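You operate a simulated robot arm through the tools that you are given. There is no shell and no other tool.

Carry out the task below with a simulated robot arm. There is one attempt and no reset: what you move stays moved.

TASK
Read the grey-cap tube that the purple job card names, put it back, switch the meter off. Set down upright: what you pick out.

It is judged by the outcome, as a careful person would: the job done as asked, and still so three seconds after it is handed in. It fails if anything else is knocked over, pushed out of place, dropped, spilled or broken. Lids that push on must go on centred and level and be pressed home; caps that screw on are set level and turned clockwise until they are tight.

THE ROBOT
A 7-joint arm with a two-finger parallel gripper on a trunk, on a base that drives. Base frame: it is fixed to the floor where the robot stands at the start and does not move with it; the origin is under the middle of the robot, x ahead of it, y to its left, z up; the surface under the hand at the start is at about z = 0.85. Lengths are in m, angles in rad, forces in N, time in s.
With the tool pointing down near the work surface it reaches from about 0.36 to 0.8 m from the robot's upright axis, wherever it stands. Its first joint turns from -2.496 to 2.496 rad. Places, roughly: meter on key [0.4, 0, 0.9]; meter read key [0.4, -0.1, 0.9]; meter screen [0.5, 0, 0.9]; meter zero key [0.4, 0, 0.9]; well of the meter [0.5, 0, 0.9]. Payload 3 kg.
The tool frame sits at the grasp point between the pads (the TCP): z along the fingers, y along the line on which they close. The tips reach 0.03 m beyond it. Largest opening 0.11 m; finger width 0.02, thickness 0.01; the body of the gripper, 0.048 by 0.112 m, starts 0.055 m behind the TCP.
Orientation is told as [roll, pitch, yaw] about the base's x, y, z axes, in that order, counted from this pose: with the fingers straight down and closing along the base's y, the tool's x points along the base's -x, its y along +y and its z along -z.

THE INTERFACE
- The arm moves only by the tool apply_moves. Its argument "plan" is one flat list of numbers, 7 for each row, row after row: the turn, a rotation vector about the tool's x, y, z in rad, then the shift along the tool's x, y, z in m, then the gripper command, from -1 (shut) to 1 (fully open), values between in proportion. In form: [ax, ay, az, dx, dy, dz, gripper, ax, ay, az, dx, dy, dz, gripper, ...]. A call has 1 to 20 rows; each row shifts and turns the commanded pose from where the row before left it, along the tool's axes as they then stand. Rows are played at 5 a second. More than 0.05 m and 0.15 rad between two rows, or a gripper value outside its range, and nothing of the call is played. A pose out of reach is approached as far as the arm can. The call stops where the force on the tool passes 40 N (or 10 N more than at its start, if that is more) or the arm is blocked; 0.2 s more then pass. Each finger travels about 0.153 m/s and halts on what it meets, pressing with about 36 N; the grip force reading is that of the motor and also rises with nothing between the fingers. The clock runs only during rows and for 0.2 s after the last one: add rows that do not move to give the fingers time. The reply holds the time, the measured pose of the TCP, the force on the tool along the base axes, the opening and the grip force, in the units named above and with some noise, with the torque about the TCP (base axes, N m) and any sound that the robot's microphone picked up.
- Cameras (640 x 400 px; columns grow to the right, rows downward): "scene" is now at [0.5452, -0.1155, 1.2783]; the picture's right is [-0.00, -0.17, -0.99], its down [-0.36, -0.92, 0.16] and it looks along [-0.93, 0.36, -0.06] (base axes); focal length 214 px, centre (320, 200). "wrist" rides on the gripper at [0.072, 0.017, -0.103] in the tool frame; the picture's right is [-0.23, 0.97, 0.00], its down [-0.76, -0.18, -0.62] and it looks along [-0.61, -0.14, 0.78] (tool axes); focal length 222 px, centre (320, 200). There is no depth. A picture from a camera that has moved, and an enlarged one, comes with that camera's place and axes in the base frame and with its lens. The place of the scene camera against the robot may be out by one fixed shift of up to 0.018 m in any direction.
- grab_frame(camera): a new picture of that camera. It takes no simulated time.
- move_column(by): slides the trunk up (or, below 0, down) by that many m; the arm and the scene camera ride with it, the base frame stays. It gives what a move gives, with no picture.
- base_move(legs): drives the robot by 1 to 6 legs, each [ahead, turn to the left] in m and rad, along the robot's own axes; the way and the turn of a leg run together, so that a leg with both is an arc; at most 1.5 m and 3.142 rad a leg. The arm and the cameras ride along, it lands a little off, and it stops where it bumps. It gives what a move gives.
- aim_head(pan, tilt): turns the head with the scene camera to pan (to the left, within 1.396 rad either way) and tilt (down, from -0.506 to 1.204), counted from straight ahead of the robot. It gives what a move gives.
- enlarge(camera, box): a new picture of the part [left, top, right, bottom] of that camera's present view, enlarged. It takes no simulated time.
- finish_job(): hands the job in; it is judged then, once.

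Nothing tells you exact positions but the pictures and the camera data. Unless the task says otherwise, let go and move clear before handing in.

The tools are called after "Emit:" as a command line: name --argument value ..., lists and objects as JSON in quotes. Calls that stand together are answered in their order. apply_moves: Moves the arm, as the interface text tells. Its arguments: {"type":"object","properties":{"plan":{"type":"array","items":{"type":"number"}}},"required":["plan"]} The other tools are called the same way: move_column (by) slides the trunk up or down; base_move (legs) drives the base; aim_head (pan, tilt) turns the head that bears the scene camera; grab_frame (camera) takes a picture; enlarge (camera, box) takes an enlarged picture of a part of a camera's view; finish_job () hands the job in.

At the start:

```text
time_s: 0.0
tcp_pos: [0.5542, -0.164, 1.1565]
ee_rot: [0.0, 0.0, -0.001]
wrist_force: [-0.6, -0.1, -0.4]
moment: [-0.01, 0.01, 0.0]
gripper_width: 0.11
grip_force: 0.0
trunk travel left (down, up): [-0.325, 0.165]
robot x, y, heading: [-0.0008, 0.0043, 0.002]
head pan, tilt: [1.4, 1.201]
```

scene: 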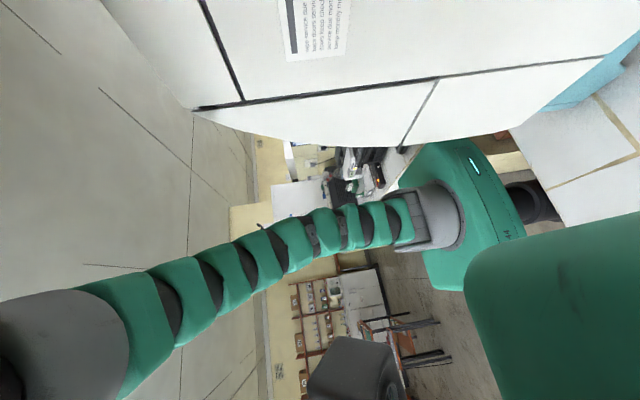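
wrist: 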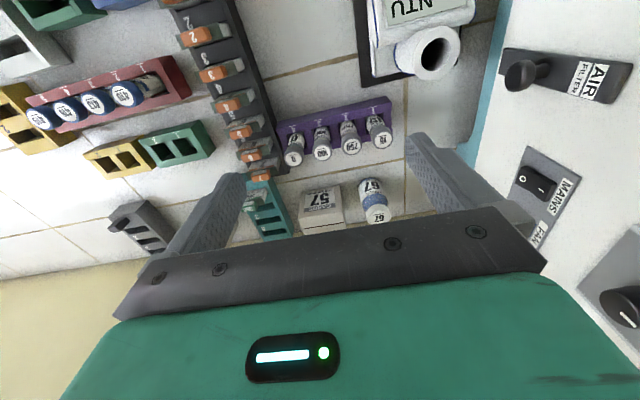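

I see a workbench through the wrist camera with racks of capped tubes, a meter marked NTU and a side panel. The scene camera looks off to the side, so I'll aim the head at the bench first.

Emit:
aim_head --pan 0 --tilt 0.9

Emit:
grab_frame --camera "wrist"

```text
time_s: 1.5
tcp_pos: [0.5537, -0.164, 1.1571]
ee_rot: [0.0, 0.001, -0.003]
wrist_force: [-0.4, 0.1, -0.1]
moment: [-0.01, -0.02, 0.01]
gripper_width: 0.11
grip_force: 0.1
trunk travel left (down, up): [-0.325, 0.165]
robot x, y, heading: [-0.0035, 0.0006, 0.001]
head pan, tilt: [0.0, 0.901]
```

```text
taken
camera wrist: at [0.4814, -0.1465, 1.2606], right [0.23, 0.97, 0.0], down [0.76, -0.18, 0.62], along [0.61, -0.14, -0.78], focal length 222 px, centre (320, 200)
```

wrist: 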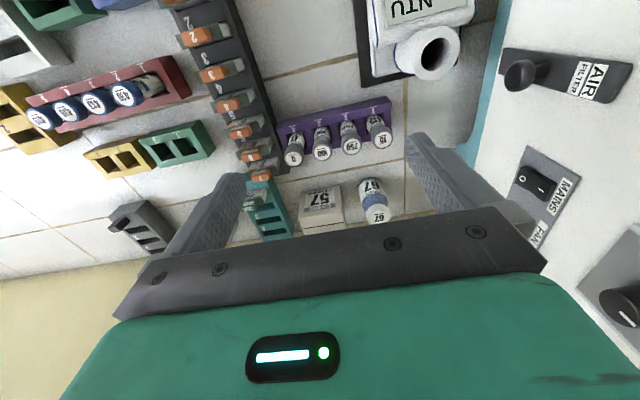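

Emit:
grab_frame --camera "scene"

```text
taken
camera scene: at [0.5649, -0.1706, 1.2127], right [0.0, -1.0, 0.0], down [-0.62, 0.0, 0.78], along [-0.78, 0.0, -0.62], focal length 214 px, centre (320, 200)
```

scene: 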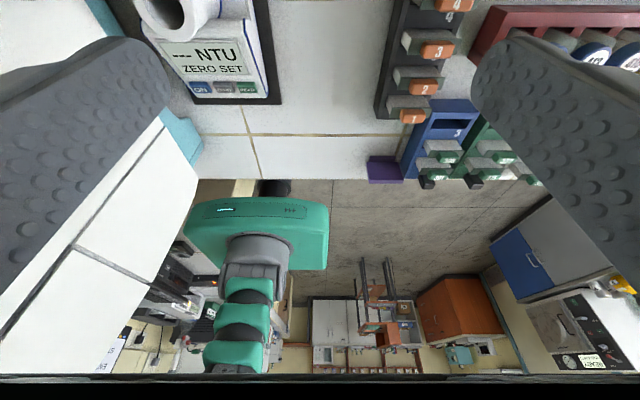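

The scene camera appears to sit in the palm of the gripper, looking out between the fingers. I'll zoom in to find the purple job card and read the labels.

Emit:
enlarge --camera "wrist" --box '[0, 0, 320, 200]'

Emit:
enlarge --camera "wrist" --box '[240, 80, 440, 205]'

Emit:
enlarge --camera "wrist" --box '[440, 0, 640, 260]'

Emit:
enlarge --camera "scene" --box '[320, 0, 640, 200]'

Emit:
enlarge --camera "scene" --box '[120, 0, 320, 125]'

```text
2.00 times, centred on (160, 100) of wrist
camera zoom: at [0.4814, -0.1465, 1.2606], right [0.23, 0.97, 0.0], down [0.76, -0.18, 0.62], along [0.61, -0.14, -0.78], focal length 444 px, centre (640, 400)
```

zoom: 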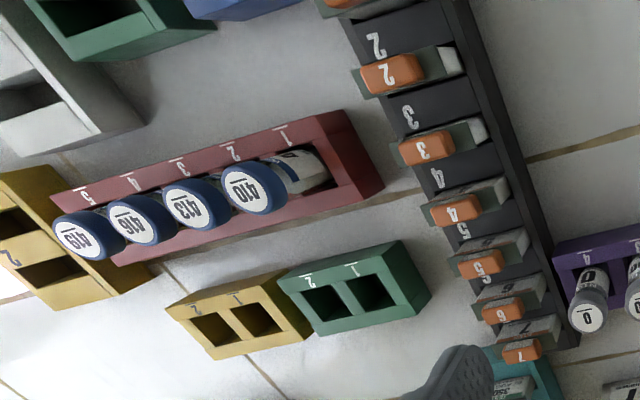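

```text
3.20 times, centred on (340, 142) of wrist
camera zoom: at [0.4814, -0.1465, 1.2606], right [0.23, 0.97, 0.0], down [0.76, -0.18, 0.62], along [0.61, -0.14, -0.78], focal length 711 px, centre (256, 384)
```

zoom: 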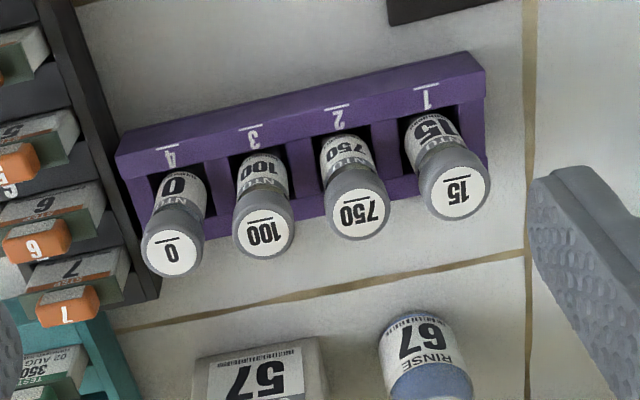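

```text
1.54 times, centred on (540, 130) of wrist
camera zoom: at [0.4814, -0.1465, 1.2606], right [0.23, 0.97, 0.0], down [0.76, -0.18, 0.62], along [0.61, -0.14, -0.78], focal length 342 px, centre (-18, 308)
```

zoom: 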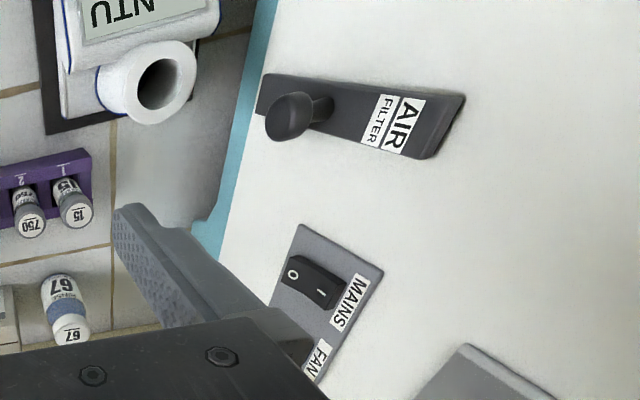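

```text
2.00 times, centred on (480, 100) of scene
camera zoom: at [0.5649, -0.1706, 1.2127], right [0.0, -1.0, 0.0], down [-0.62, 0.0, 0.78], along [-0.78, 0.0, -0.62], focal length 429 px, centre (0, 400)
```

zoom: 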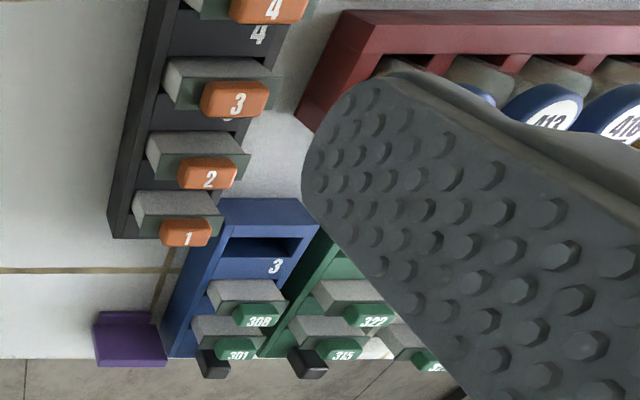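

```text
3.20 times, centred on (220, 62) of scene
camera zoom: at [0.5649, -0.1706, 1.2127], right [0.0, -1.0, 0.0], down [-0.62, 0.0, 0.78], along [-0.78, 0.0, -0.62], focal length 686 px, centre (640, 640)
```

zoom: 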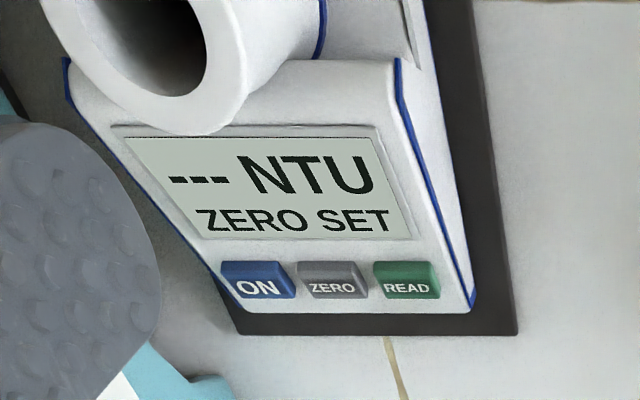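

The meter is already on, showing "--- NTU ZERO SET". The purple rack holds the grey-cap tubes 15, 750, 100 and 0. There is a small purple object at the bench's near edge around (0.25, -0.31) that could be the job card, so I'll zoom in and look around.

Emit:
enlarge --camera "scene" --box '[340, 120, 440, 200]'

Emit:
aim_head --pan 0 --tilt 0.0

```text
5.00 times, centred on (390, 160) of scene
camera zoom: at [0.5649, -0.1706, 1.2127], right [0.0, -1.0, 0.0], down [-0.62, 0.0, 0.78], along [-0.78, 0.0, -0.62], focal length 1072 px, centre (-30, 400)
```

zoom: 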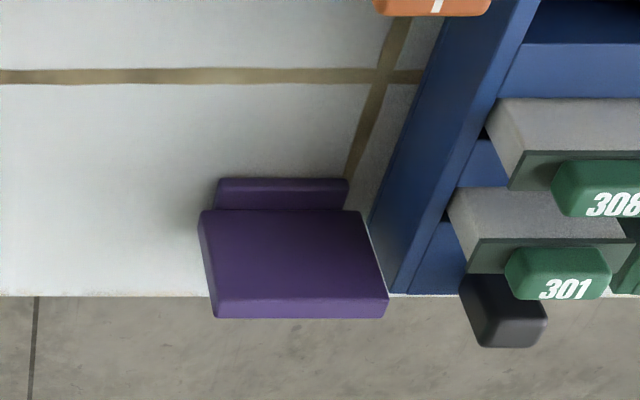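

```text
time_s: 2.7
tcp_pos: [0.553, -0.1648, 1.1561]
ee_rot: [0.0, 0.001, -0.002]
wrist_force: [0.1, 0.3, 0.4]
moment: [0.0, 0.01, 0.03]
gripper_width: 0.11
grip_force: 0.1
trunk travel left (down, up): [-0.325, 0.165]
robot x, y, heading: [-0.0016, 0.0029, -0.001]
head pan, tilt: [0.0, 0.0]
```

Emit:
grab_frame --camera "scene"

Emit:
aim_head --pan 0 --tilt -0.5

```text
taken
camera scene: at [0.6448, -0.1708, 1.1982], right [0.0, -1.0, 0.0], down [-1.0, 0.0, 0.0], along [0.0, 0.0, -1.0], focal length 214 px, centre (320, 200)
```

scene: 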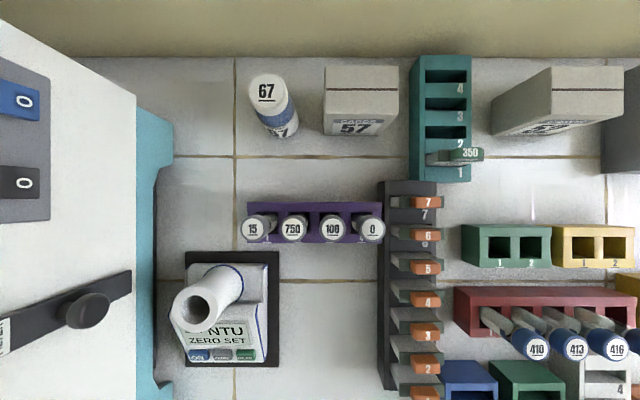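

```text
time_s: 3.7
tcp_pos: [0.5535, -0.1644, 1.1563]
ee_rot: [0.0, 0.001, -0.002]
wrist_force: [-0.3, -0.8, 0.4]
moment: [-0.02, -0.02, -0.02]
gripper_width: 0.1099
grip_force: 0.2
trunk travel left (down, up): [-0.325, 0.165]
robot x, y, heading: [0.0001, 0.007, 0.002]
head pan, tilt: [0.0, -0.499]
```

Emit:
grab_frame --camera "scene"

Emit:
base_move --legs '[[-0.4, 0]]'

```text
taken
camera scene: at [0.6849, -0.1708, 1.221], right [0.0, -1.0, 0.0], down [-0.88, 0.0, -0.48], along [0.48, 0.0, -0.88], focal length 214 px, centre (320, 200)
```

scene: 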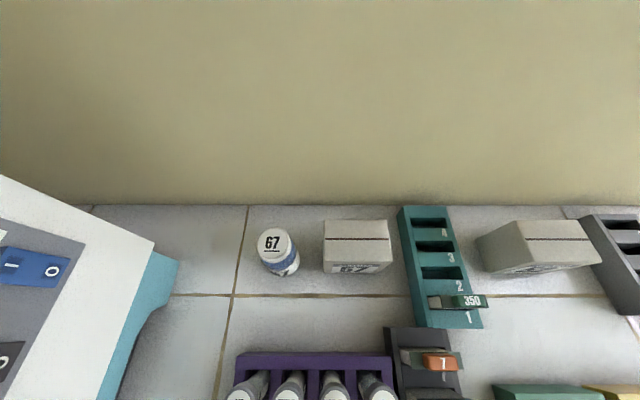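

```text
time_s: 6.1
tcp_pos: [0.1562, -0.1625, 1.158]
ee_rot: [-0.001, 0.002, -0.002]
wrist_force: [-0.3, 0.1, -0.9]
moment: [-0.01, 0.0, 0.0]
gripper_width: 0.1099
grip_force: 0.0
trunk travel left (down, up): [-0.325, 0.165]
robot x, y, heading: [-0.4035, 0.0049, 0.007]
head pan, tilt: [0.0, -0.499]
```

The base has backed off 0.4 m and the arm is clear of the bench. Next I'll look at the front face of the purple card.

Emit:
grab_frame --camera "wrist"

Emit:
grab_frame --camera "scene"

```text
taken
camera wrist: at [0.0851, -0.146, 1.2606], right [0.23, 0.97, 0.0], down [0.76, -0.18, 0.62], along [0.61, -0.14, -0.78], focal length 222 px, centre (320, 200)
```

wrist: 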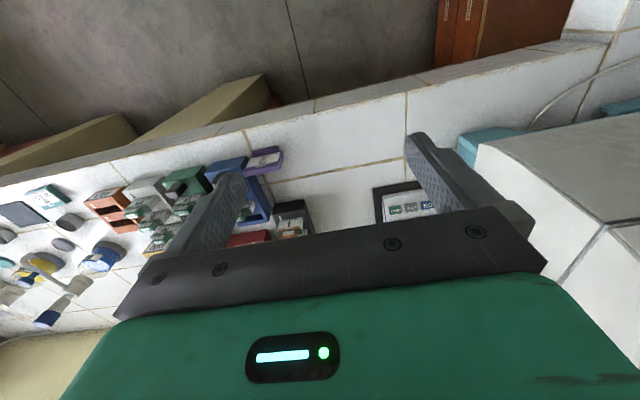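

```text
taken
camera scene: at [0.2886, -0.17, 1.221], right [0.0, -1.0, 0.0], down [-0.88, 0.0, -0.48], along [0.48, 0.0, -0.88], focal length 214 px, centre (320, 200)
```

scene: 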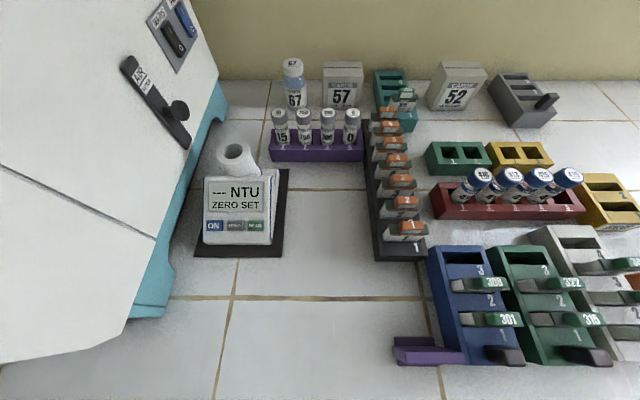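

Emit:
enlarge --camera "wrist" --box '[230, 135, 300, 185]'

Emit:
enlarge --camera "scene" --box '[180, 40, 400, 260]'

Emit:
enlarge --camera "scene" --box '[380, 230, 640, 392]'

Emit:
aim_head --pan 0 --tilt 0.6

Emit:
grab_frame --camera "scene"

```text
8.00 times, centred on (265, 160) of wrist
camera zoom: at [0.0851, -0.146, 1.2606], right [0.23, 0.97, 0.0], down [0.76, -0.18, 0.62], along [0.61, -0.14, -0.78], focal length 1777 px, centre (760, 520)
```

zoom: 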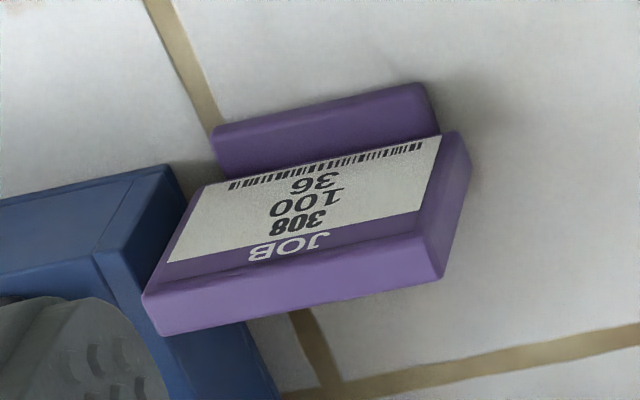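

```text
1.82 times, centred on (290, 150) of scene
camera zoom: at [0.2886, -0.17, 1.221], right [0.0, -1.0, 0.0], down [-0.88, 0.0, -0.48], along [0.48, 0.0, -0.88], focal length 390 px, centre (374, 291)
```

zoom: 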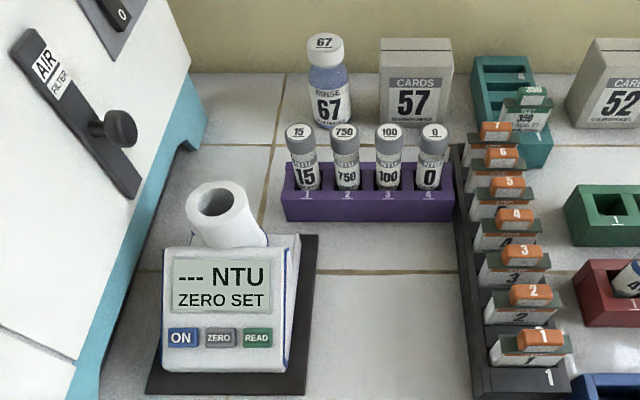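

```text
2.46 times, centred on (510, 311) of scene
camera zoom: at [0.2886, -0.17, 1.221], right [0.0, -1.0, 0.0], down [-0.88, 0.0, -0.48], along [0.48, 0.0, -0.88], focal length 528 px, centre (-148, -73)
```

zoom: 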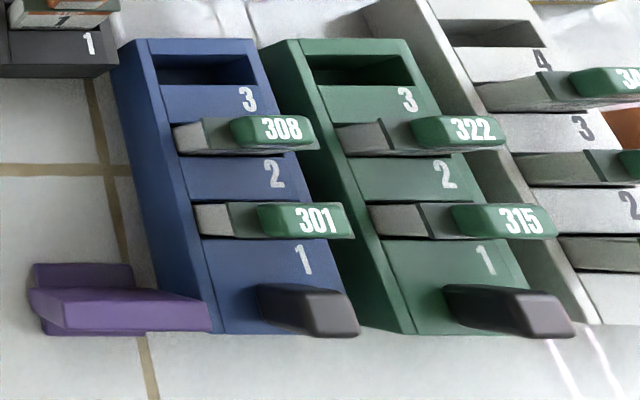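

```text
time_s: 7.5
tcp_pos: [0.1567, -0.1634, 1.1577]
ee_rot: [0.003, 0.0, -0.002]
wrist_force: [-0.3, 0.7, -0.4]
moment: [0.0, -0.03, -0.04]
gripper_width: 0.11
grip_force: 0.1
trunk travel left (down, up): [-0.325, 0.165]
robot x, y, heading: [-0.3921, 0.0045, 0.0]
head pan, tilt: [0.0, 0.6]
```

```text
taken
camera scene: at [0.1933, -0.17, 1.2002], right [0.0, -1.0, 0.0], down [-0.83, 0.0, 0.56], along [-0.56, 0.0, -0.83], focal length 214 px, centre (320, 200)
```

scene: 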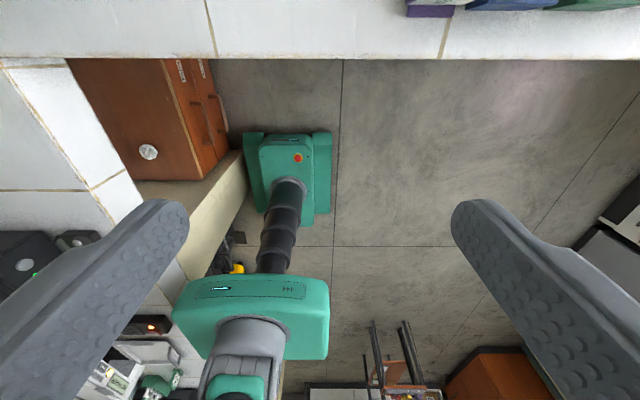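

The purple job card reads "JOB 308 / 100 / 36", so the grey-cap tube is 100, in slot 3 of the purple rack. I'll drive back forward and then test how the camera moves with the arm.

Emit:
base_move --legs '[[0.397, 0]]'

Emit:
aim_head --pan 0 --tilt 0.0

Emit:
grab_frame --camera "scene"

```text
time_s: 9.9
tcp_pos: [0.55, -0.1582, 1.1581]
ee_rot: [0.0, -0.001, 0.006]
wrist_force: [0.5, 0.3, 0.1]
moment: [0.01, 0.01, -0.01]
gripper_width: 0.11
grip_force: 0.1
trunk travel left (down, up): [-0.325, 0.165]
robot x, y, heading: [-0.0019, 0.0067, 0.006]
head pan, tilt: [0.0, 0.6]
```

```text
time_s: 10.9
tcp_pos: [0.5503, -0.1566, 1.1563]
ee_rot: [0.001, 0.002, 0.008]
wrist_force: [-0.5, 0.4, 0.1]
moment: [-0.01, 0.02, -0.02]
gripper_width: 0.11
grip_force: 0.1
trunk travel left (down, up): [-0.325, 0.165]
robot x, y, heading: [-0.0009, 0.002, 0.005]
head pan, tilt: [0.0, 0.0]
```

```text
taken
camera scene: at [0.6421, -0.1627, 1.199], right [0.01, -1.0, 0.0], down [-1.0, -0.01, 0.0], along [0.0, 0.0, -1.0], focal length 214 px, centre (320, 200)
```

scene: 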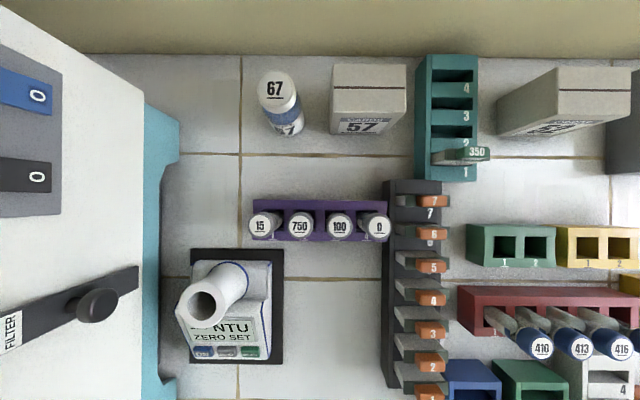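

Triangulating, the top of tube 100's cap is near (0.61, -0.18, 0.96) and the mouth of the well near (0.53, -0.03, 0.957). A knob on the cabinet sticks out beside the well at about (0.55, 0.03, 1.01). I'll turn the gripper so it closes along x, and see how the cameras follow.

Emit:
apply_moves --plan '[0, 0, -0.14, 0, 0, 0, 1, 0, 0, -0.14, 0, 0, 0, 1, 0, 0, -0.14, 0, 0, 0, 1]'

Emit:
grab_frame --camera "scene"

Emit:
grab_frame --camera "wrist"

```text
time_s: 11.7
tcp_pos: [0.5506, -0.158, 1.1579]
ee_rot: [0.002, -0.001, 0.431]
wrist_force: [-0.4, -0.1, -0.4]
moment: [0.01, 0.02, 0.01]
gripper_width: 0.1101
grip_force: 0.1
trunk travel left (down, up): [-0.325, 0.165]
robot x, y, heading: [-0.0074, 0.0051, 0.015]
head pan, tilt: [0.0, 0.0]
```

```text
taken
camera scene: at [0.6321, -0.1178, 1.1992], right [0.42, -0.91, 0.0], down [-0.91, -0.42, 0.0], along [0.0, 0.0, -1.0], focal length 214 px, centre (320, 200)
```

scene: 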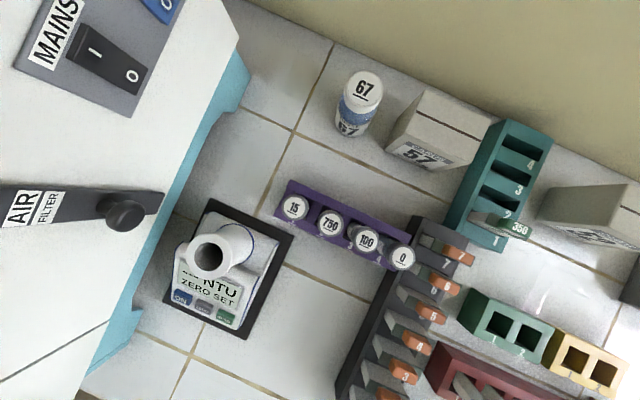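

```text
taken
camera wrist: at [0.4781, -0.1714, 1.2617], right [-0.2, 0.98, 0.0], down [0.77, 0.16, 0.62], along [0.61, 0.12, -0.78], focal length 222 px, centre (320, 200)
```

wrist: 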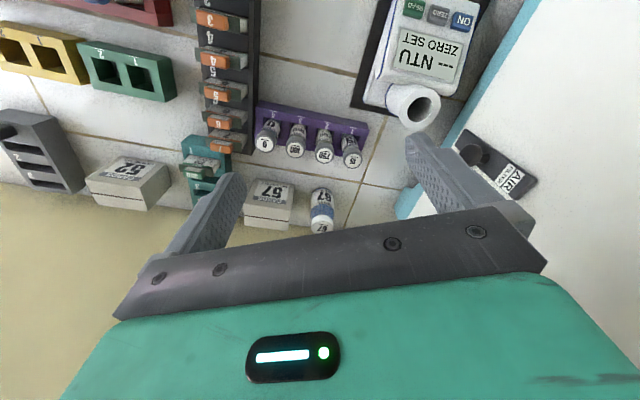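

The scene camera rides on the gripper. I'll finish the turn to a yaw of about 90° so the fingers close along x.

Emit:
apply_moves --plan '[0, 0, -0.1425, 0, 0, 0, 1, 0, 0, -0.1425, 0, 0, 0, 1, 0, 0, -0.1425, 0, 0, 0, 1, 0, 0, -0.1425, 0, 0, 0, 1, 0, 0, -0.1425, 0, 0, 0, 1, 0, 0, -0.1425, 0, 0, 0, 1, 0, 0, -0.1425, 0, 0, 0, 1, 0, 0, -0.1425, 0, 0, 0, 1, 0, 0, 0, 0, 0, 0, 1]'

Emit:
grab_frame --camera "scene"

Emit:
grab_frame --camera "wrist"

```text
time_s: 13.7
tcp_pos: [0.5505, -0.1566, 1.1574]
ee_rot: [-0.001, 0.0, 1.567]
wrist_force: [-0.2, -1.1, -0.1]
moment: [0.03, -0.03, -0.02]
gripper_width: 0.11
grip_force: 0.1
trunk travel left (down, up): [-0.325, 0.165]
robot x, y, heading: [0.0008, 0.0023, 0.011]
head pan, tilt: [0.0, 0.0]
```

```text
taken
camera scene: at [0.5325, -0.0534, 1.1992], right [1.0, 0.0, 0.0], down [0.0, -1.0, 0.0], along [0.0, 0.0, -1.0], focal length 214 px, centre (320, 200)
```

scene: 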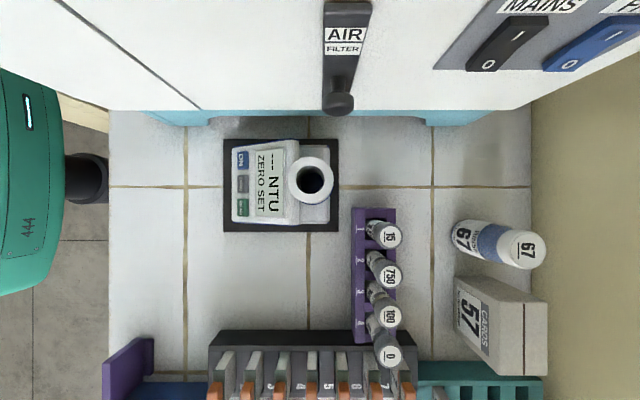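

```text
taken
camera wrist: at [0.5341, -0.2287, 1.2615], right [-0.97, 0.23, 0.0], down [0.18, 0.76, 0.62], along [0.14, 0.61, -0.78], focal length 222 px, centre (320, 200)
```

wrist: 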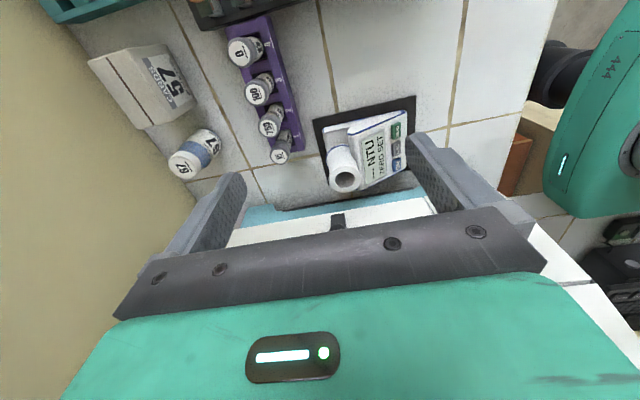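

The scene camera's stated position fits a true mount 0.11 m ahead of the tool plus a fixed error of about (-0.0175, -0.0065). I'll correct by that amount, which puts tube 100 near (0.627, -0.178), and hover above it for a closer look.

Emit:
apply_moves --plan '[0, 0, 0, 0.007, -0.0257, 0.03, 1, 0, 0, 0, 0.007, -0.0257, 0.03, 1, 0, 0, 0, 0.007, -0.0257, 0.03, 1, 0, 0, 0, 0, 0, 0, 1]'

Emit:
grab_frame --camera "wrist"

Emit:
grab_frame --camera "scene"

```text
time_s: 14.7
tcp_pos: [0.6262, -0.1774, 1.0656]
ee_rot: [0.0, -0.001, 1.567]
wrist_force: [1.1, 0.3, -1.2]
moment: [0.0, 0.03, -0.02]
gripper_width: 0.11
grip_force: 0.0
trunk travel left (down, up): [-0.325, 0.165]
robot x, y, heading: [-0.0026, 0.0039, 0.01]
head pan, tilt: [0.0, 0.0]
```

```text
taken
camera wrist: at [0.6108, -0.2491, 1.1695], right [-0.97, 0.23, 0.0], down [0.18, 0.76, 0.62], along [0.14, 0.61, -0.78], focal length 222 px, centre (320, 200)
```

wrist: 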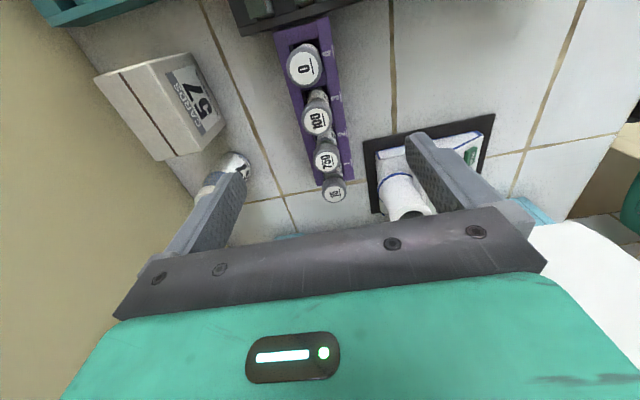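

```text
taken
camera scene: at [0.6094, -0.0738, 1.1072], right [1.0, 0.0, 0.0], down [0.0, -1.0, 0.0], along [0.0, 0.0, -1.0], focal length 214 px, centre (320, 200)
```

scene: 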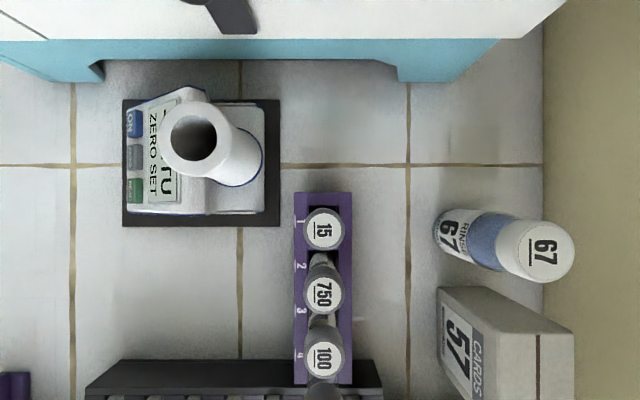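

Emit:
enlarge --camera "wrist" --box '[260, 20, 380, 210]'

Emit:
enlarge --camera "scene" --box '[280, 180, 400, 400]'

Emit:
enlarge --camera "scene" --box '[100, 60, 300, 240]'

```text
2.11 times, centred on (320, 115) of wrist
camera zoom: at [0.6108, -0.2491, 1.1695], right [-0.97, 0.23, 0.0], down [0.18, 0.76, 0.62], along [0.14, 0.61, -0.78], focal length 468 px, centre (320, 379)
```

zoom: 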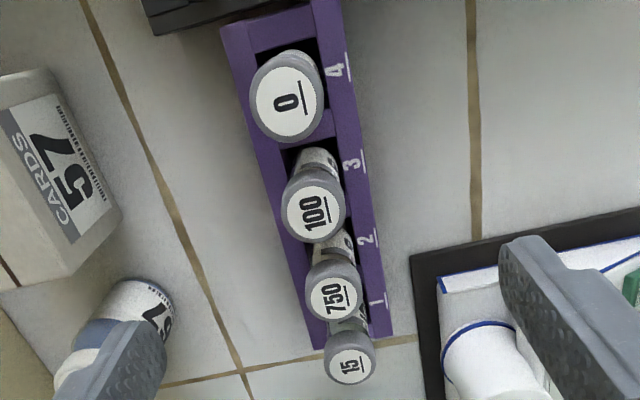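

```text
1.82 times, centred on (340, 290) of scene
camera zoom: at [0.6094, -0.0738, 1.1072], right [1.0, 0.0, 0.0], down [0.0, -1.0, 0.0], along [0.0, 0.0, -1.0], focal length 390 px, centre (284, 36)
```

zoom: 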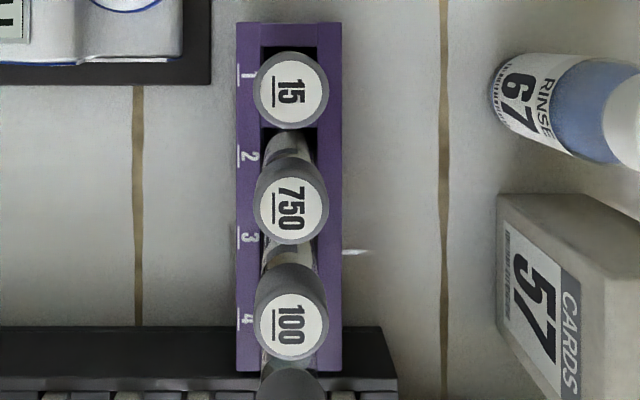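

```text
2.22 times, centred on (200, 150) of scene
camera zoom: at [0.6094, -0.0738, 1.1072], right [1.0, 0.0, 0.0], down [0.0, -1.0, 0.0], along [0.0, 0.0, -1.0], focal length 477 px, centre (587, 311)
```

zoom: 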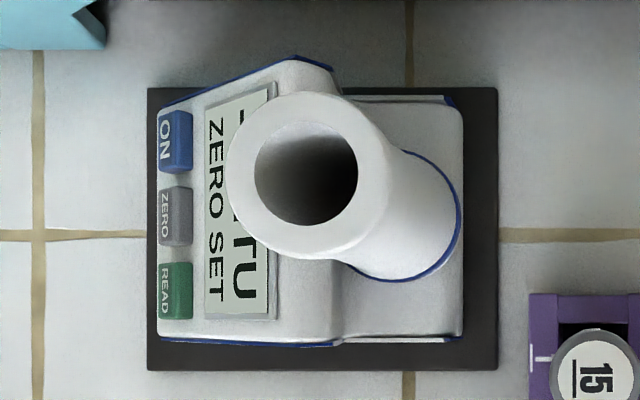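

Tube 100 looks to be at about (0.630, -0.1775) with the cap top near z 0.955. I'll go down partway, with the tips still above the caps, and check again.

Emit:
apply_moves --plan '[0, 0, 0, 0, -0.0035, 0.02, 1, 0, 0, 0, 0, 0, 0.025, 1, 0, 0, 0, 0, 0, 0, 1]'

Emit:
grab_frame --camera "wrist"

Emit:
enlarge --camera "wrist" --box '[220, 60, 420, 210]'

Emit:
aim_head --pan 0 --tilt 0.9

Emit:
grab_frame --camera "scene"

```text
time_s: 15.5
tcp_pos: [0.6286, -0.1762, 1.0223]
ee_rot: [0.0, 0.0, 1.569]
wrist_force: [-0.5, -0.2, 0.3]
moment: [0.0, -0.02, -0.02]
gripper_width: 0.1098
grip_force: 0.1
trunk travel left (down, up): [-0.325, 0.165]
robot x, y, heading: [-0.005, 0.0079, 0.012]
head pan, tilt: [0.0, 0.0]
```

```text
taken
camera wrist: at [0.6135, -0.2489, 1.1257], right [-0.97, 0.23, 0.0], down [0.18, 0.76, 0.62], along [0.14, 0.61, -0.78], focal length 222 px, centre (320, 200)
```

wrist: 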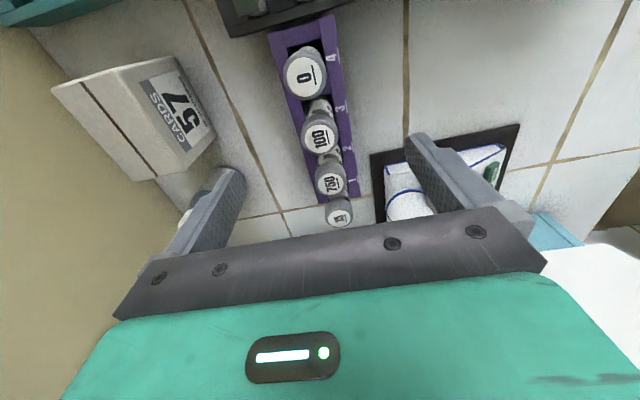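

```text
2.67 times, centred on (320, 135) of wrist
camera zoom: at [0.6135, -0.2489, 1.1257], right [-0.97, 0.23, 0.0], down [0.18, 0.76, 0.62], along [0.14, 0.61, -0.78], focal length 592 px, centre (320, 373)
```

zoom: 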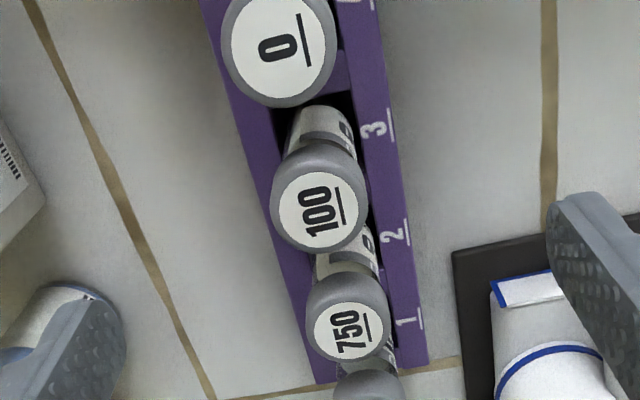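

```text
time_s: 16.7
tcp_pos: [0.629, -0.1776, 1.0215]
ee_rot: [-0.001, -0.001, 1.567]
wrist_force: [0.9, 0.7, -0.1]
moment: [-0.04, 0.03, -0.04]
gripper_width: 0.1099
grip_force: 0.0
trunk travel left (down, up): [-0.325, 0.165]
robot x, y, heading: [-0.0004, 0.0026, 0.007]
head pan, tilt: [0.0, 0.901]
```

```text
taken
camera scene: at [0.6118, -0.1536, 1.0779], right [1.0, 0.0, 0.0], down [0.0, -0.62, 0.78], along [0.0, -0.78, -0.62], focal length 214 px, centre (320, 200)
```

scene: 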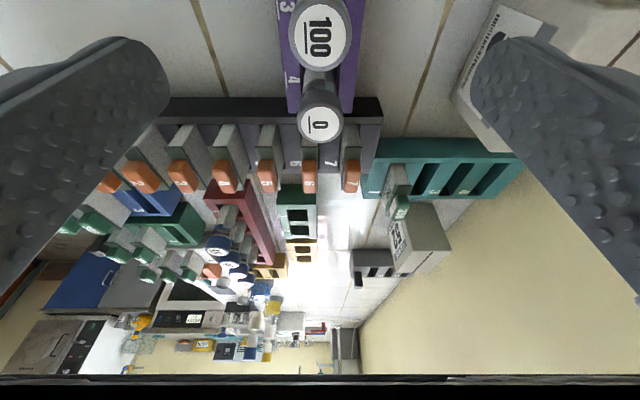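

The wrist camera puts the cap of tube 100 at (0.6305, -0.1774, 0.956), centred between the open fingers. I'll go down so the tips reach about 22 mm below the cap top, bring the fingers in to just short of the cap, and check.

Emit:
apply_moves --plan '[0, 0, 0, 0, -0.001, 0.02, 1, 0, 0, 0, 0, 0, 0.02, 1, 0, 0, 0, 0, 0, 0.0195, 1, 0, 0, 0, 0, 0, 0, 0.2, 0, 0, 0, 0, 0, 0, -0.2, 0, 0, 0, 0, 0, 0, -0.3, 0, 0, 0, 0, 0, 0, -0.3]'

Emit:
grab_frame --camera "scene"

Emit:
grab_frame --camera "wrist"

```text
time_s: 18.3
tcp_pos: [0.6319, -0.1781, 0.9647]
ee_rot: [0.0, 0.001, 1.566]
wrist_force: [-0.3, 0.0, 0.1]
moment: [-0.01, 0.0, -0.01]
gripper_width: 0.0386
grip_force: 0.2
trunk travel left (down, up): [-0.325, 0.165]
robot x, y, heading: [-0.0055, 0.0051, 0.008]
head pan, tilt: [0.0, 0.901]
```

```text
taken
camera scene: at [0.6138, -0.1548, 1.02], right [1.0, 0.0, 0.0], down [0.0, -0.62, 0.78], along [0.0, -0.78, -0.62], focal length 214 px, centre (320, 200)
```

scene: 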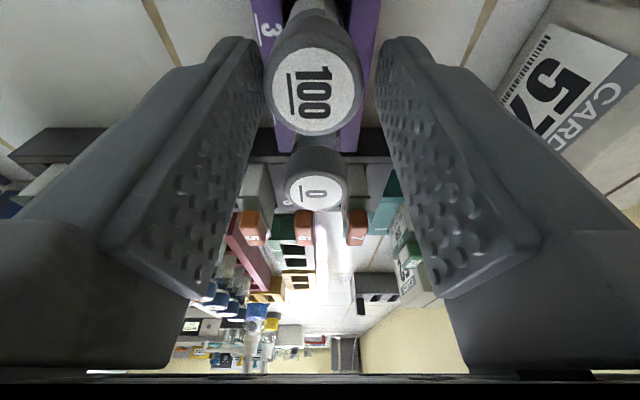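

```text
taken
camera wrist: at [0.6154, -0.2501, 1.0678], right [-0.97, 0.23, 0.0], down [0.18, 0.76, 0.62], along [0.14, 0.61, -0.78], focal length 222 px, centre (320, 200)
```

wrist: 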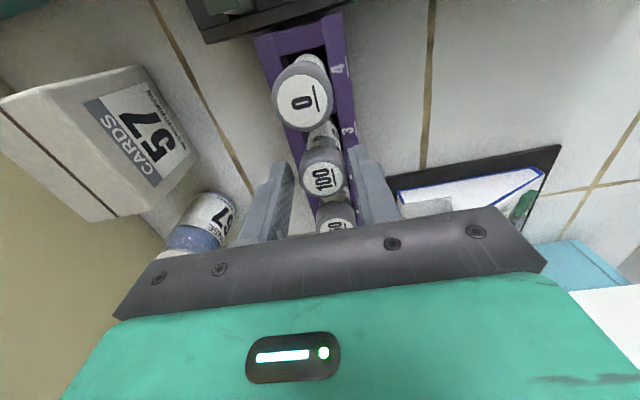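

The cap is about 1.6 mm off-centre toward -x between the fingers. I'll correct that and then close on it.

Emit:
apply_moves --plan '[0, 0, 0, 0, 0.0016, 0, -0.3, 0, 0, 0, 0, 0, 0, -0.3, 0, 0, 0, 0, 0, 0, -0.4, 0, 0, 0, 0, 0, 0, -0.5, 0, 0, 0, 0, 0, 0, -1, 0, 0, 0, 0, 0, 0, -1, 0, 0, 0, 0, 0, 0, -1]'

Emit:
grab_frame --camera "scene"

Emit:
grab_frame --camera "wrist"

```text
time_s: 19.9
tcp_pos: [0.63, -0.1776, 0.9637]
ee_rot: [0.0, 0.0, 1.567]
wrist_force: [0.1, -0.3, 0.0]
moment: [-0.02, -0.01, -0.03]
gripper_width: 0.0285
grip_force: 35.8
trunk travel left (down, up): [-0.325, 0.165]
robot x, y, heading: [-0.0031, 0.0055, 0.003]
head pan, tilt: [0.0, 0.901]
```

```text
taken
camera scene: at [0.6121, -0.1544, 1.0194], right [1.0, 0.0, 0.0], down [0.0, -0.62, 0.78], along [0.0, -0.78, -0.62], focal length 214 px, centre (320, 200)
```

scene: 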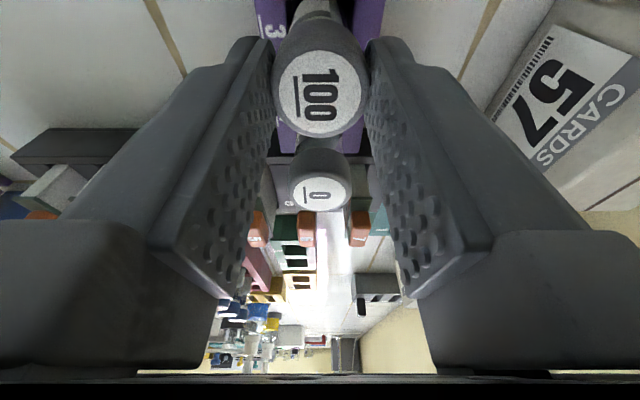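

```text
taken
camera wrist: at [0.6137, -0.2497, 1.0672], right [-0.97, 0.23, 0.0], down [0.18, 0.76, 0.62], along [0.14, 0.61, -0.78], focal length 222 px, centre (320, 200)
```

wrist: 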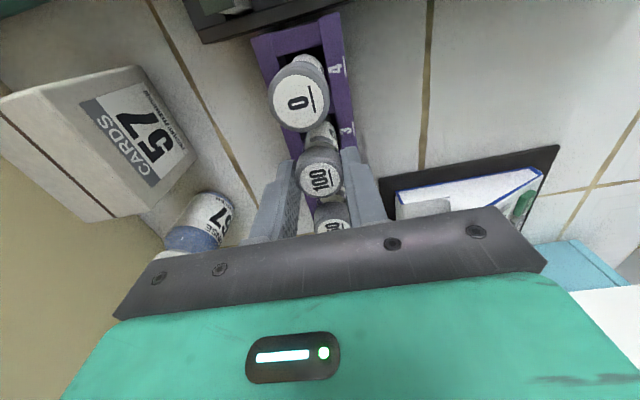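

The grip is firm: 28.5 mm opening, 36 N, no side force. I'll lift straight up slowly.

Emit:
apply_moves --plan '[0, 0, 0, 0, 0, -0.005, -1, 0, 0, 0, 0, 0, -0.01, -1, 0, 0, 0, 0, 0, -0.015, -1, 0, 0, 0, 0, 0, 0, -1]'

Emit:
grab_frame --camera "scene"

Emit:
grab_frame --camera "wrist"

```text
time_s: 20.9
tcp_pos: [0.6306, -0.1787, 0.9931]
ee_rot: [0.0, 0.002, 1.567]
wrist_force: [-0.5, -0.3, -0.7]
moment: [-0.01, 0.03, -0.03]
gripper_width: 0.0284
grip_force: 36.2
trunk travel left (down, up): [-0.325, 0.165]
robot x, y, heading: [-0.0019, 0.0068, 0.009]
head pan, tilt: [0.0, 0.901]
```

```text
taken
camera scene: at [0.6118, -0.1551, 1.0491], right [1.0, 0.0, 0.0], down [0.0, -0.62, 0.78], along [0.0, -0.78, -0.62], focal length 214 px, centre (320, 200)
```

scene: 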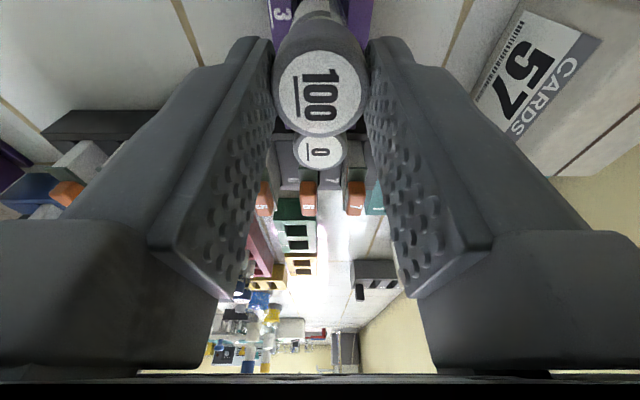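

```text
taken
camera wrist: at [0.6134, -0.2504, 1.097], right [-0.97, 0.23, 0.0], down [0.18, 0.76, 0.62], along [0.14, 0.61, -0.78], focal length 222 px, centre (320, 200)
```

wrist: 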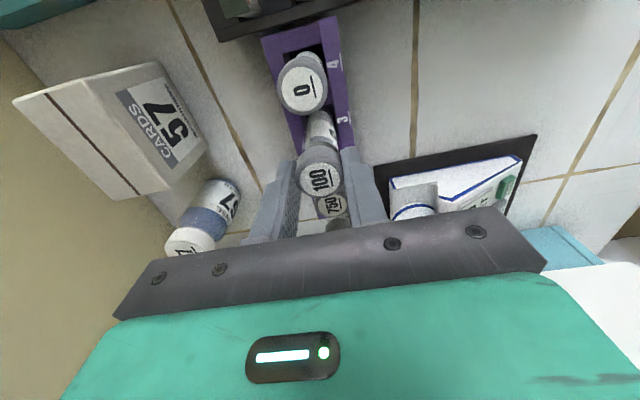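

Tube 100 came up cleanly with its cap on. I'll raise it clear, then turn back to yaw 0 so the cameras and gripper body stay away from the cabinet and knob at the well.

Emit:
apply_moves --plan '[0, 0, 0, 0, 0, -0.04, -1, 0, 0, 0, 0, 0, -0.045, -1, 0, 0, 0, 0, 0, -0.045, -1, 0, 0, 0.1425, 0, 0, 0, -1, 0, 0, 0.1425, 0, 0, 0, -1, 0, 0, 0.1425, 0, 0, 0, -1, 0, 0, 0.1425, 0, 0, 0, -1, 0, 0, 0.1425, 0, 0, 0, -1, 0, 0, 0.1425, 0, 0, 0, -1, 0, 0, 0.1425, 0, 0, 0, -1, 0, 0, 0.1425, 0, 0, 0, -1, 0, 0, 0.1425, 0, 0, 0, -1, 0, 0, 0.1425, 0, 0, 0, -1, 0, 0, 0.1425, 0, 0, 0, -1, 0, 0, 0, 0, 0, 0, -1]'

Emit:
grab_frame --camera "scene"

Emit:
grab_frame --camera "wrist"

```text
time_s: 24.1
tcp_pos: [0.6306, -0.1779, 1.1229]
ee_rot: [0.001, 0.002, -0.001]
wrist_force: [-0.1, -0.1, -1.4]
moment: [0.0, -0.01, 0.0]
gripper_width: 0.0287
grip_force: 35.7
trunk travel left (down, up): [-0.325, 0.165]
robot x, y, heading: [-0.0061, 0.0085, 0.01]
head pan, tilt: [0.0, 0.901]
```

```text
taken
camera scene: at [0.6423, -0.1853, 1.1788], right [0.0, -1.0, 0.0], down [-0.62, 0.0, 0.78], along [-0.78, 0.0, -0.62], focal length 214 px, centre (320, 200)
```

scene: 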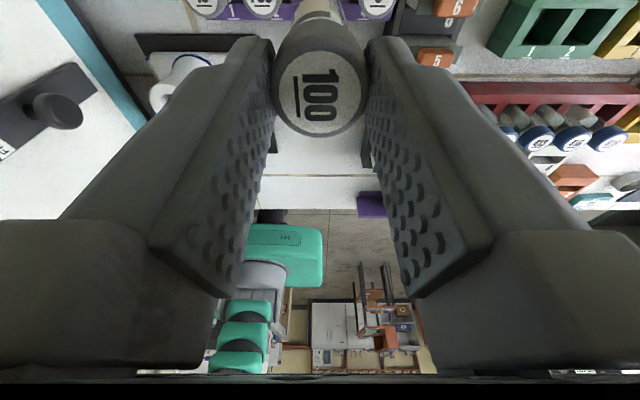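

```text
taken
camera wrist: at [0.5588, -0.1611, 1.2268], right [0.23, 0.97, 0.0], down [0.76, -0.18, 0.62], along [0.61, -0.14, -0.78], focal length 222 px, centre (320, 200)
```

wrist: 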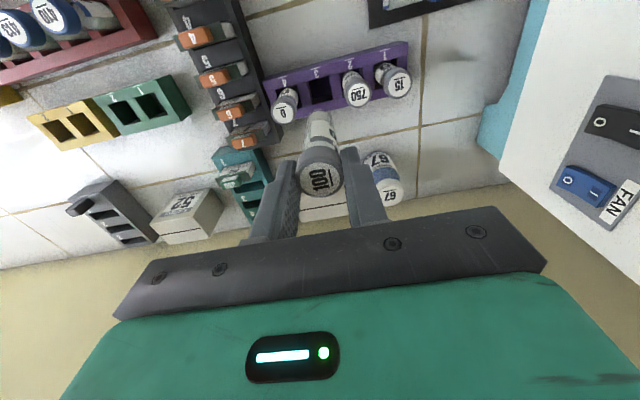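

Emit:
enlarge --camera "wrist" --box '[270, 90, 370, 210]'

Emit:
aim_head --pan 0 --tilt 1.2

Emit:
grab_frame --camera "scene"

Emit:
aim_head --pan 0 --tilt 0.4

Emit:
grab_frame --camera "scene"

```text
3.33 times, centred on (320, 150) of wrist
camera zoom: at [0.5588, -0.1611, 1.2268], right [0.23, 0.97, 0.0], down [0.76, -0.18, 0.62], along [0.61, -0.14, -0.78], focal length 740 px, centre (320, 367)
```

zoom: 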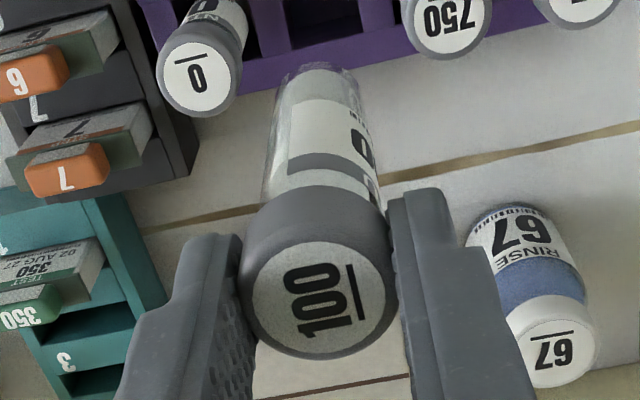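

```text
time_s: 24.9
tcp_pos: [0.6304, -0.179, 1.1225]
ee_rot: [0.0, 0.0, 0.001]
wrist_force: [-0.9, 0.0, -0.1]
moment: [-0.02, 0.0, 0.01]
gripper_width: 0.0285
grip_force: 35.1
trunk travel left (down, up): [-0.325, 0.165]
robot x, y, heading: [-0.0066, 0.0042, 0.004]
head pan, tilt: [0.0, 1.201]
```

```text
taken
camera scene: at [0.6226, -0.1852, 1.1984], right [0.0, -1.0, 0.0], down [-0.36, 0.0, 0.93], along [-0.93, 0.0, -0.36], focal length 214 px, centre (320, 200)
```

scene: 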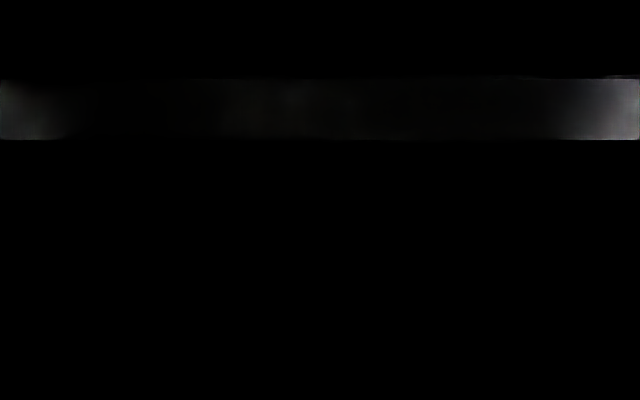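

```text
time_s: 26.1
tcp_pos: [0.6309, -0.1795, 1.1231]
ee_rot: [0.001, 0.0, -0.001]
wrist_force: [1.2, -0.3, -0.2]
moment: [0.03, -0.01, 0.03]
gripper_width: 0.0284
grip_force: 36.2
trunk travel left (down, up): [-0.325, 0.165]
robot x, y, heading: [-0.0021, 0.0067, 0.014]
head pan, tilt: [0.0, 0.4]
```

```text
taken
camera scene: at [0.6852, -0.1851, 1.1617], right [0.0, -1.0, 0.0], down [-0.92, 0.0, 0.39], along [-0.39, 0.0, -0.92], focal length 214 px, centre (320, 200)
```

scene: 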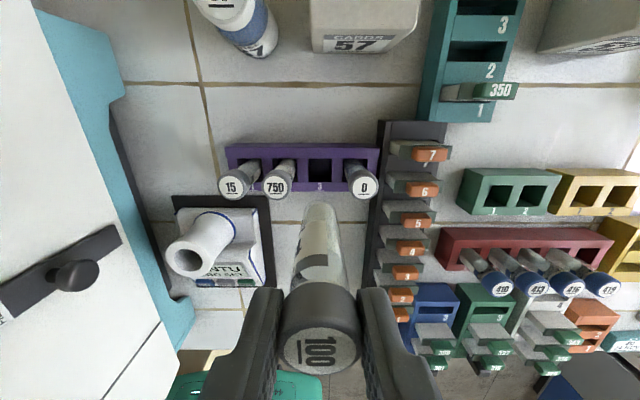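

The tilt-1.2 view came from inside the gripper body, so the scene camera has no solid housing. The tube hangs upright and is about 0.1 m long, so I'll carry it over the well at this height and line it up.

Emit:
apply_moves --plan '[0, 0, 0, 0.0224, 0.0385, 0, -1, 0, 0, 0, 0.0224, 0.0385, 0, -1, 0, 0, 0, 0.0224, 0.0385, 0, -1, 0, 0, 0, 0.0224, 0.0385, 0, -1, 0, 0, 0, 0, 0, 0, -1]'

Emit:
grab_frame --camera "scene"

Emit:
grab_frame --camera "wrist"

```text
time_s: 27.3
tcp_pos: [0.5403, -0.0249, 1.1224]
ee_rot: [-0.001, 0.0, -0.001]
wrist_force: [-0.1, -0.1, 0.5]
moment: [0.01, 0.01, -0.06]
gripper_width: 0.0283
grip_force: 36.0
trunk travel left (down, up): [-0.325, 0.165]
robot x, y, heading: [-0.0021, 0.0067, 0.006]
head pan, tilt: [0.0, 0.4]
```

```text
taken
camera scene: at [0.595, -0.0312, 1.1618], right [0.0, -1.0, 0.0], down [-0.92, 0.0, 0.39], along [-0.39, 0.0, -0.92], focal length 214 px, centre (320, 200)
```

scene: 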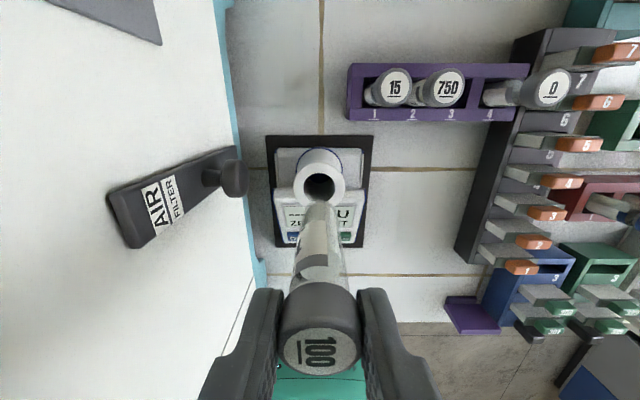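

```text
taken
camera wrist: at [0.4684, -0.0073, 1.2268], right [0.23, 0.97, 0.0], down [0.76, -0.18, 0.62], along [0.61, -0.14, -0.78], focal length 222 px, centre (320, 200)
```

wrist: 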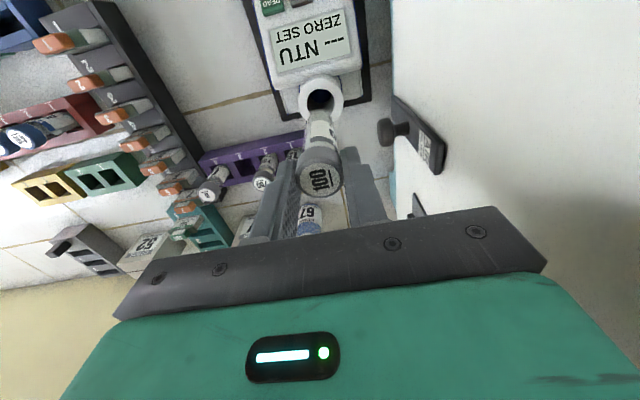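

Emit:
enlarge --camera "scene" --box '[270, 140, 370, 240]'

Emit:
enlarge --camera "wrist" --box '[270, 60, 370, 210]'

```text
4.00 times, centred on (320, 190) of scene
camera zoom: at [0.595, -0.0312, 1.1618], right [0.0, -1.0, 0.0], down [-0.92, 0.0, 0.39], along [-0.39, 0.0, -0.92], focal length 858 px, centre (320, 240)
```

zoom: 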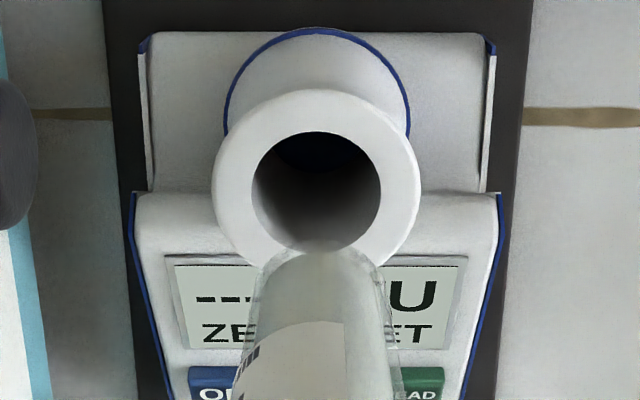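

```text
2.67 times, centred on (320, 135) of wrist
camera zoom: at [0.4684, -0.0073, 1.2268], right [0.23, 0.97, 0.0], down [0.76, -0.18, 0.62], along [0.61, -0.14, -0.78], focal length 592 px, centre (320, 373)
```

zoom: 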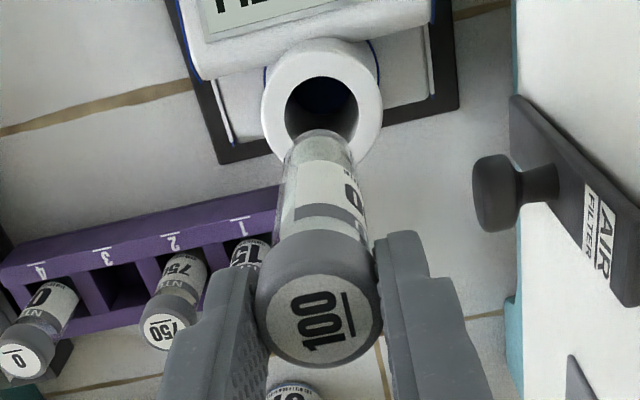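

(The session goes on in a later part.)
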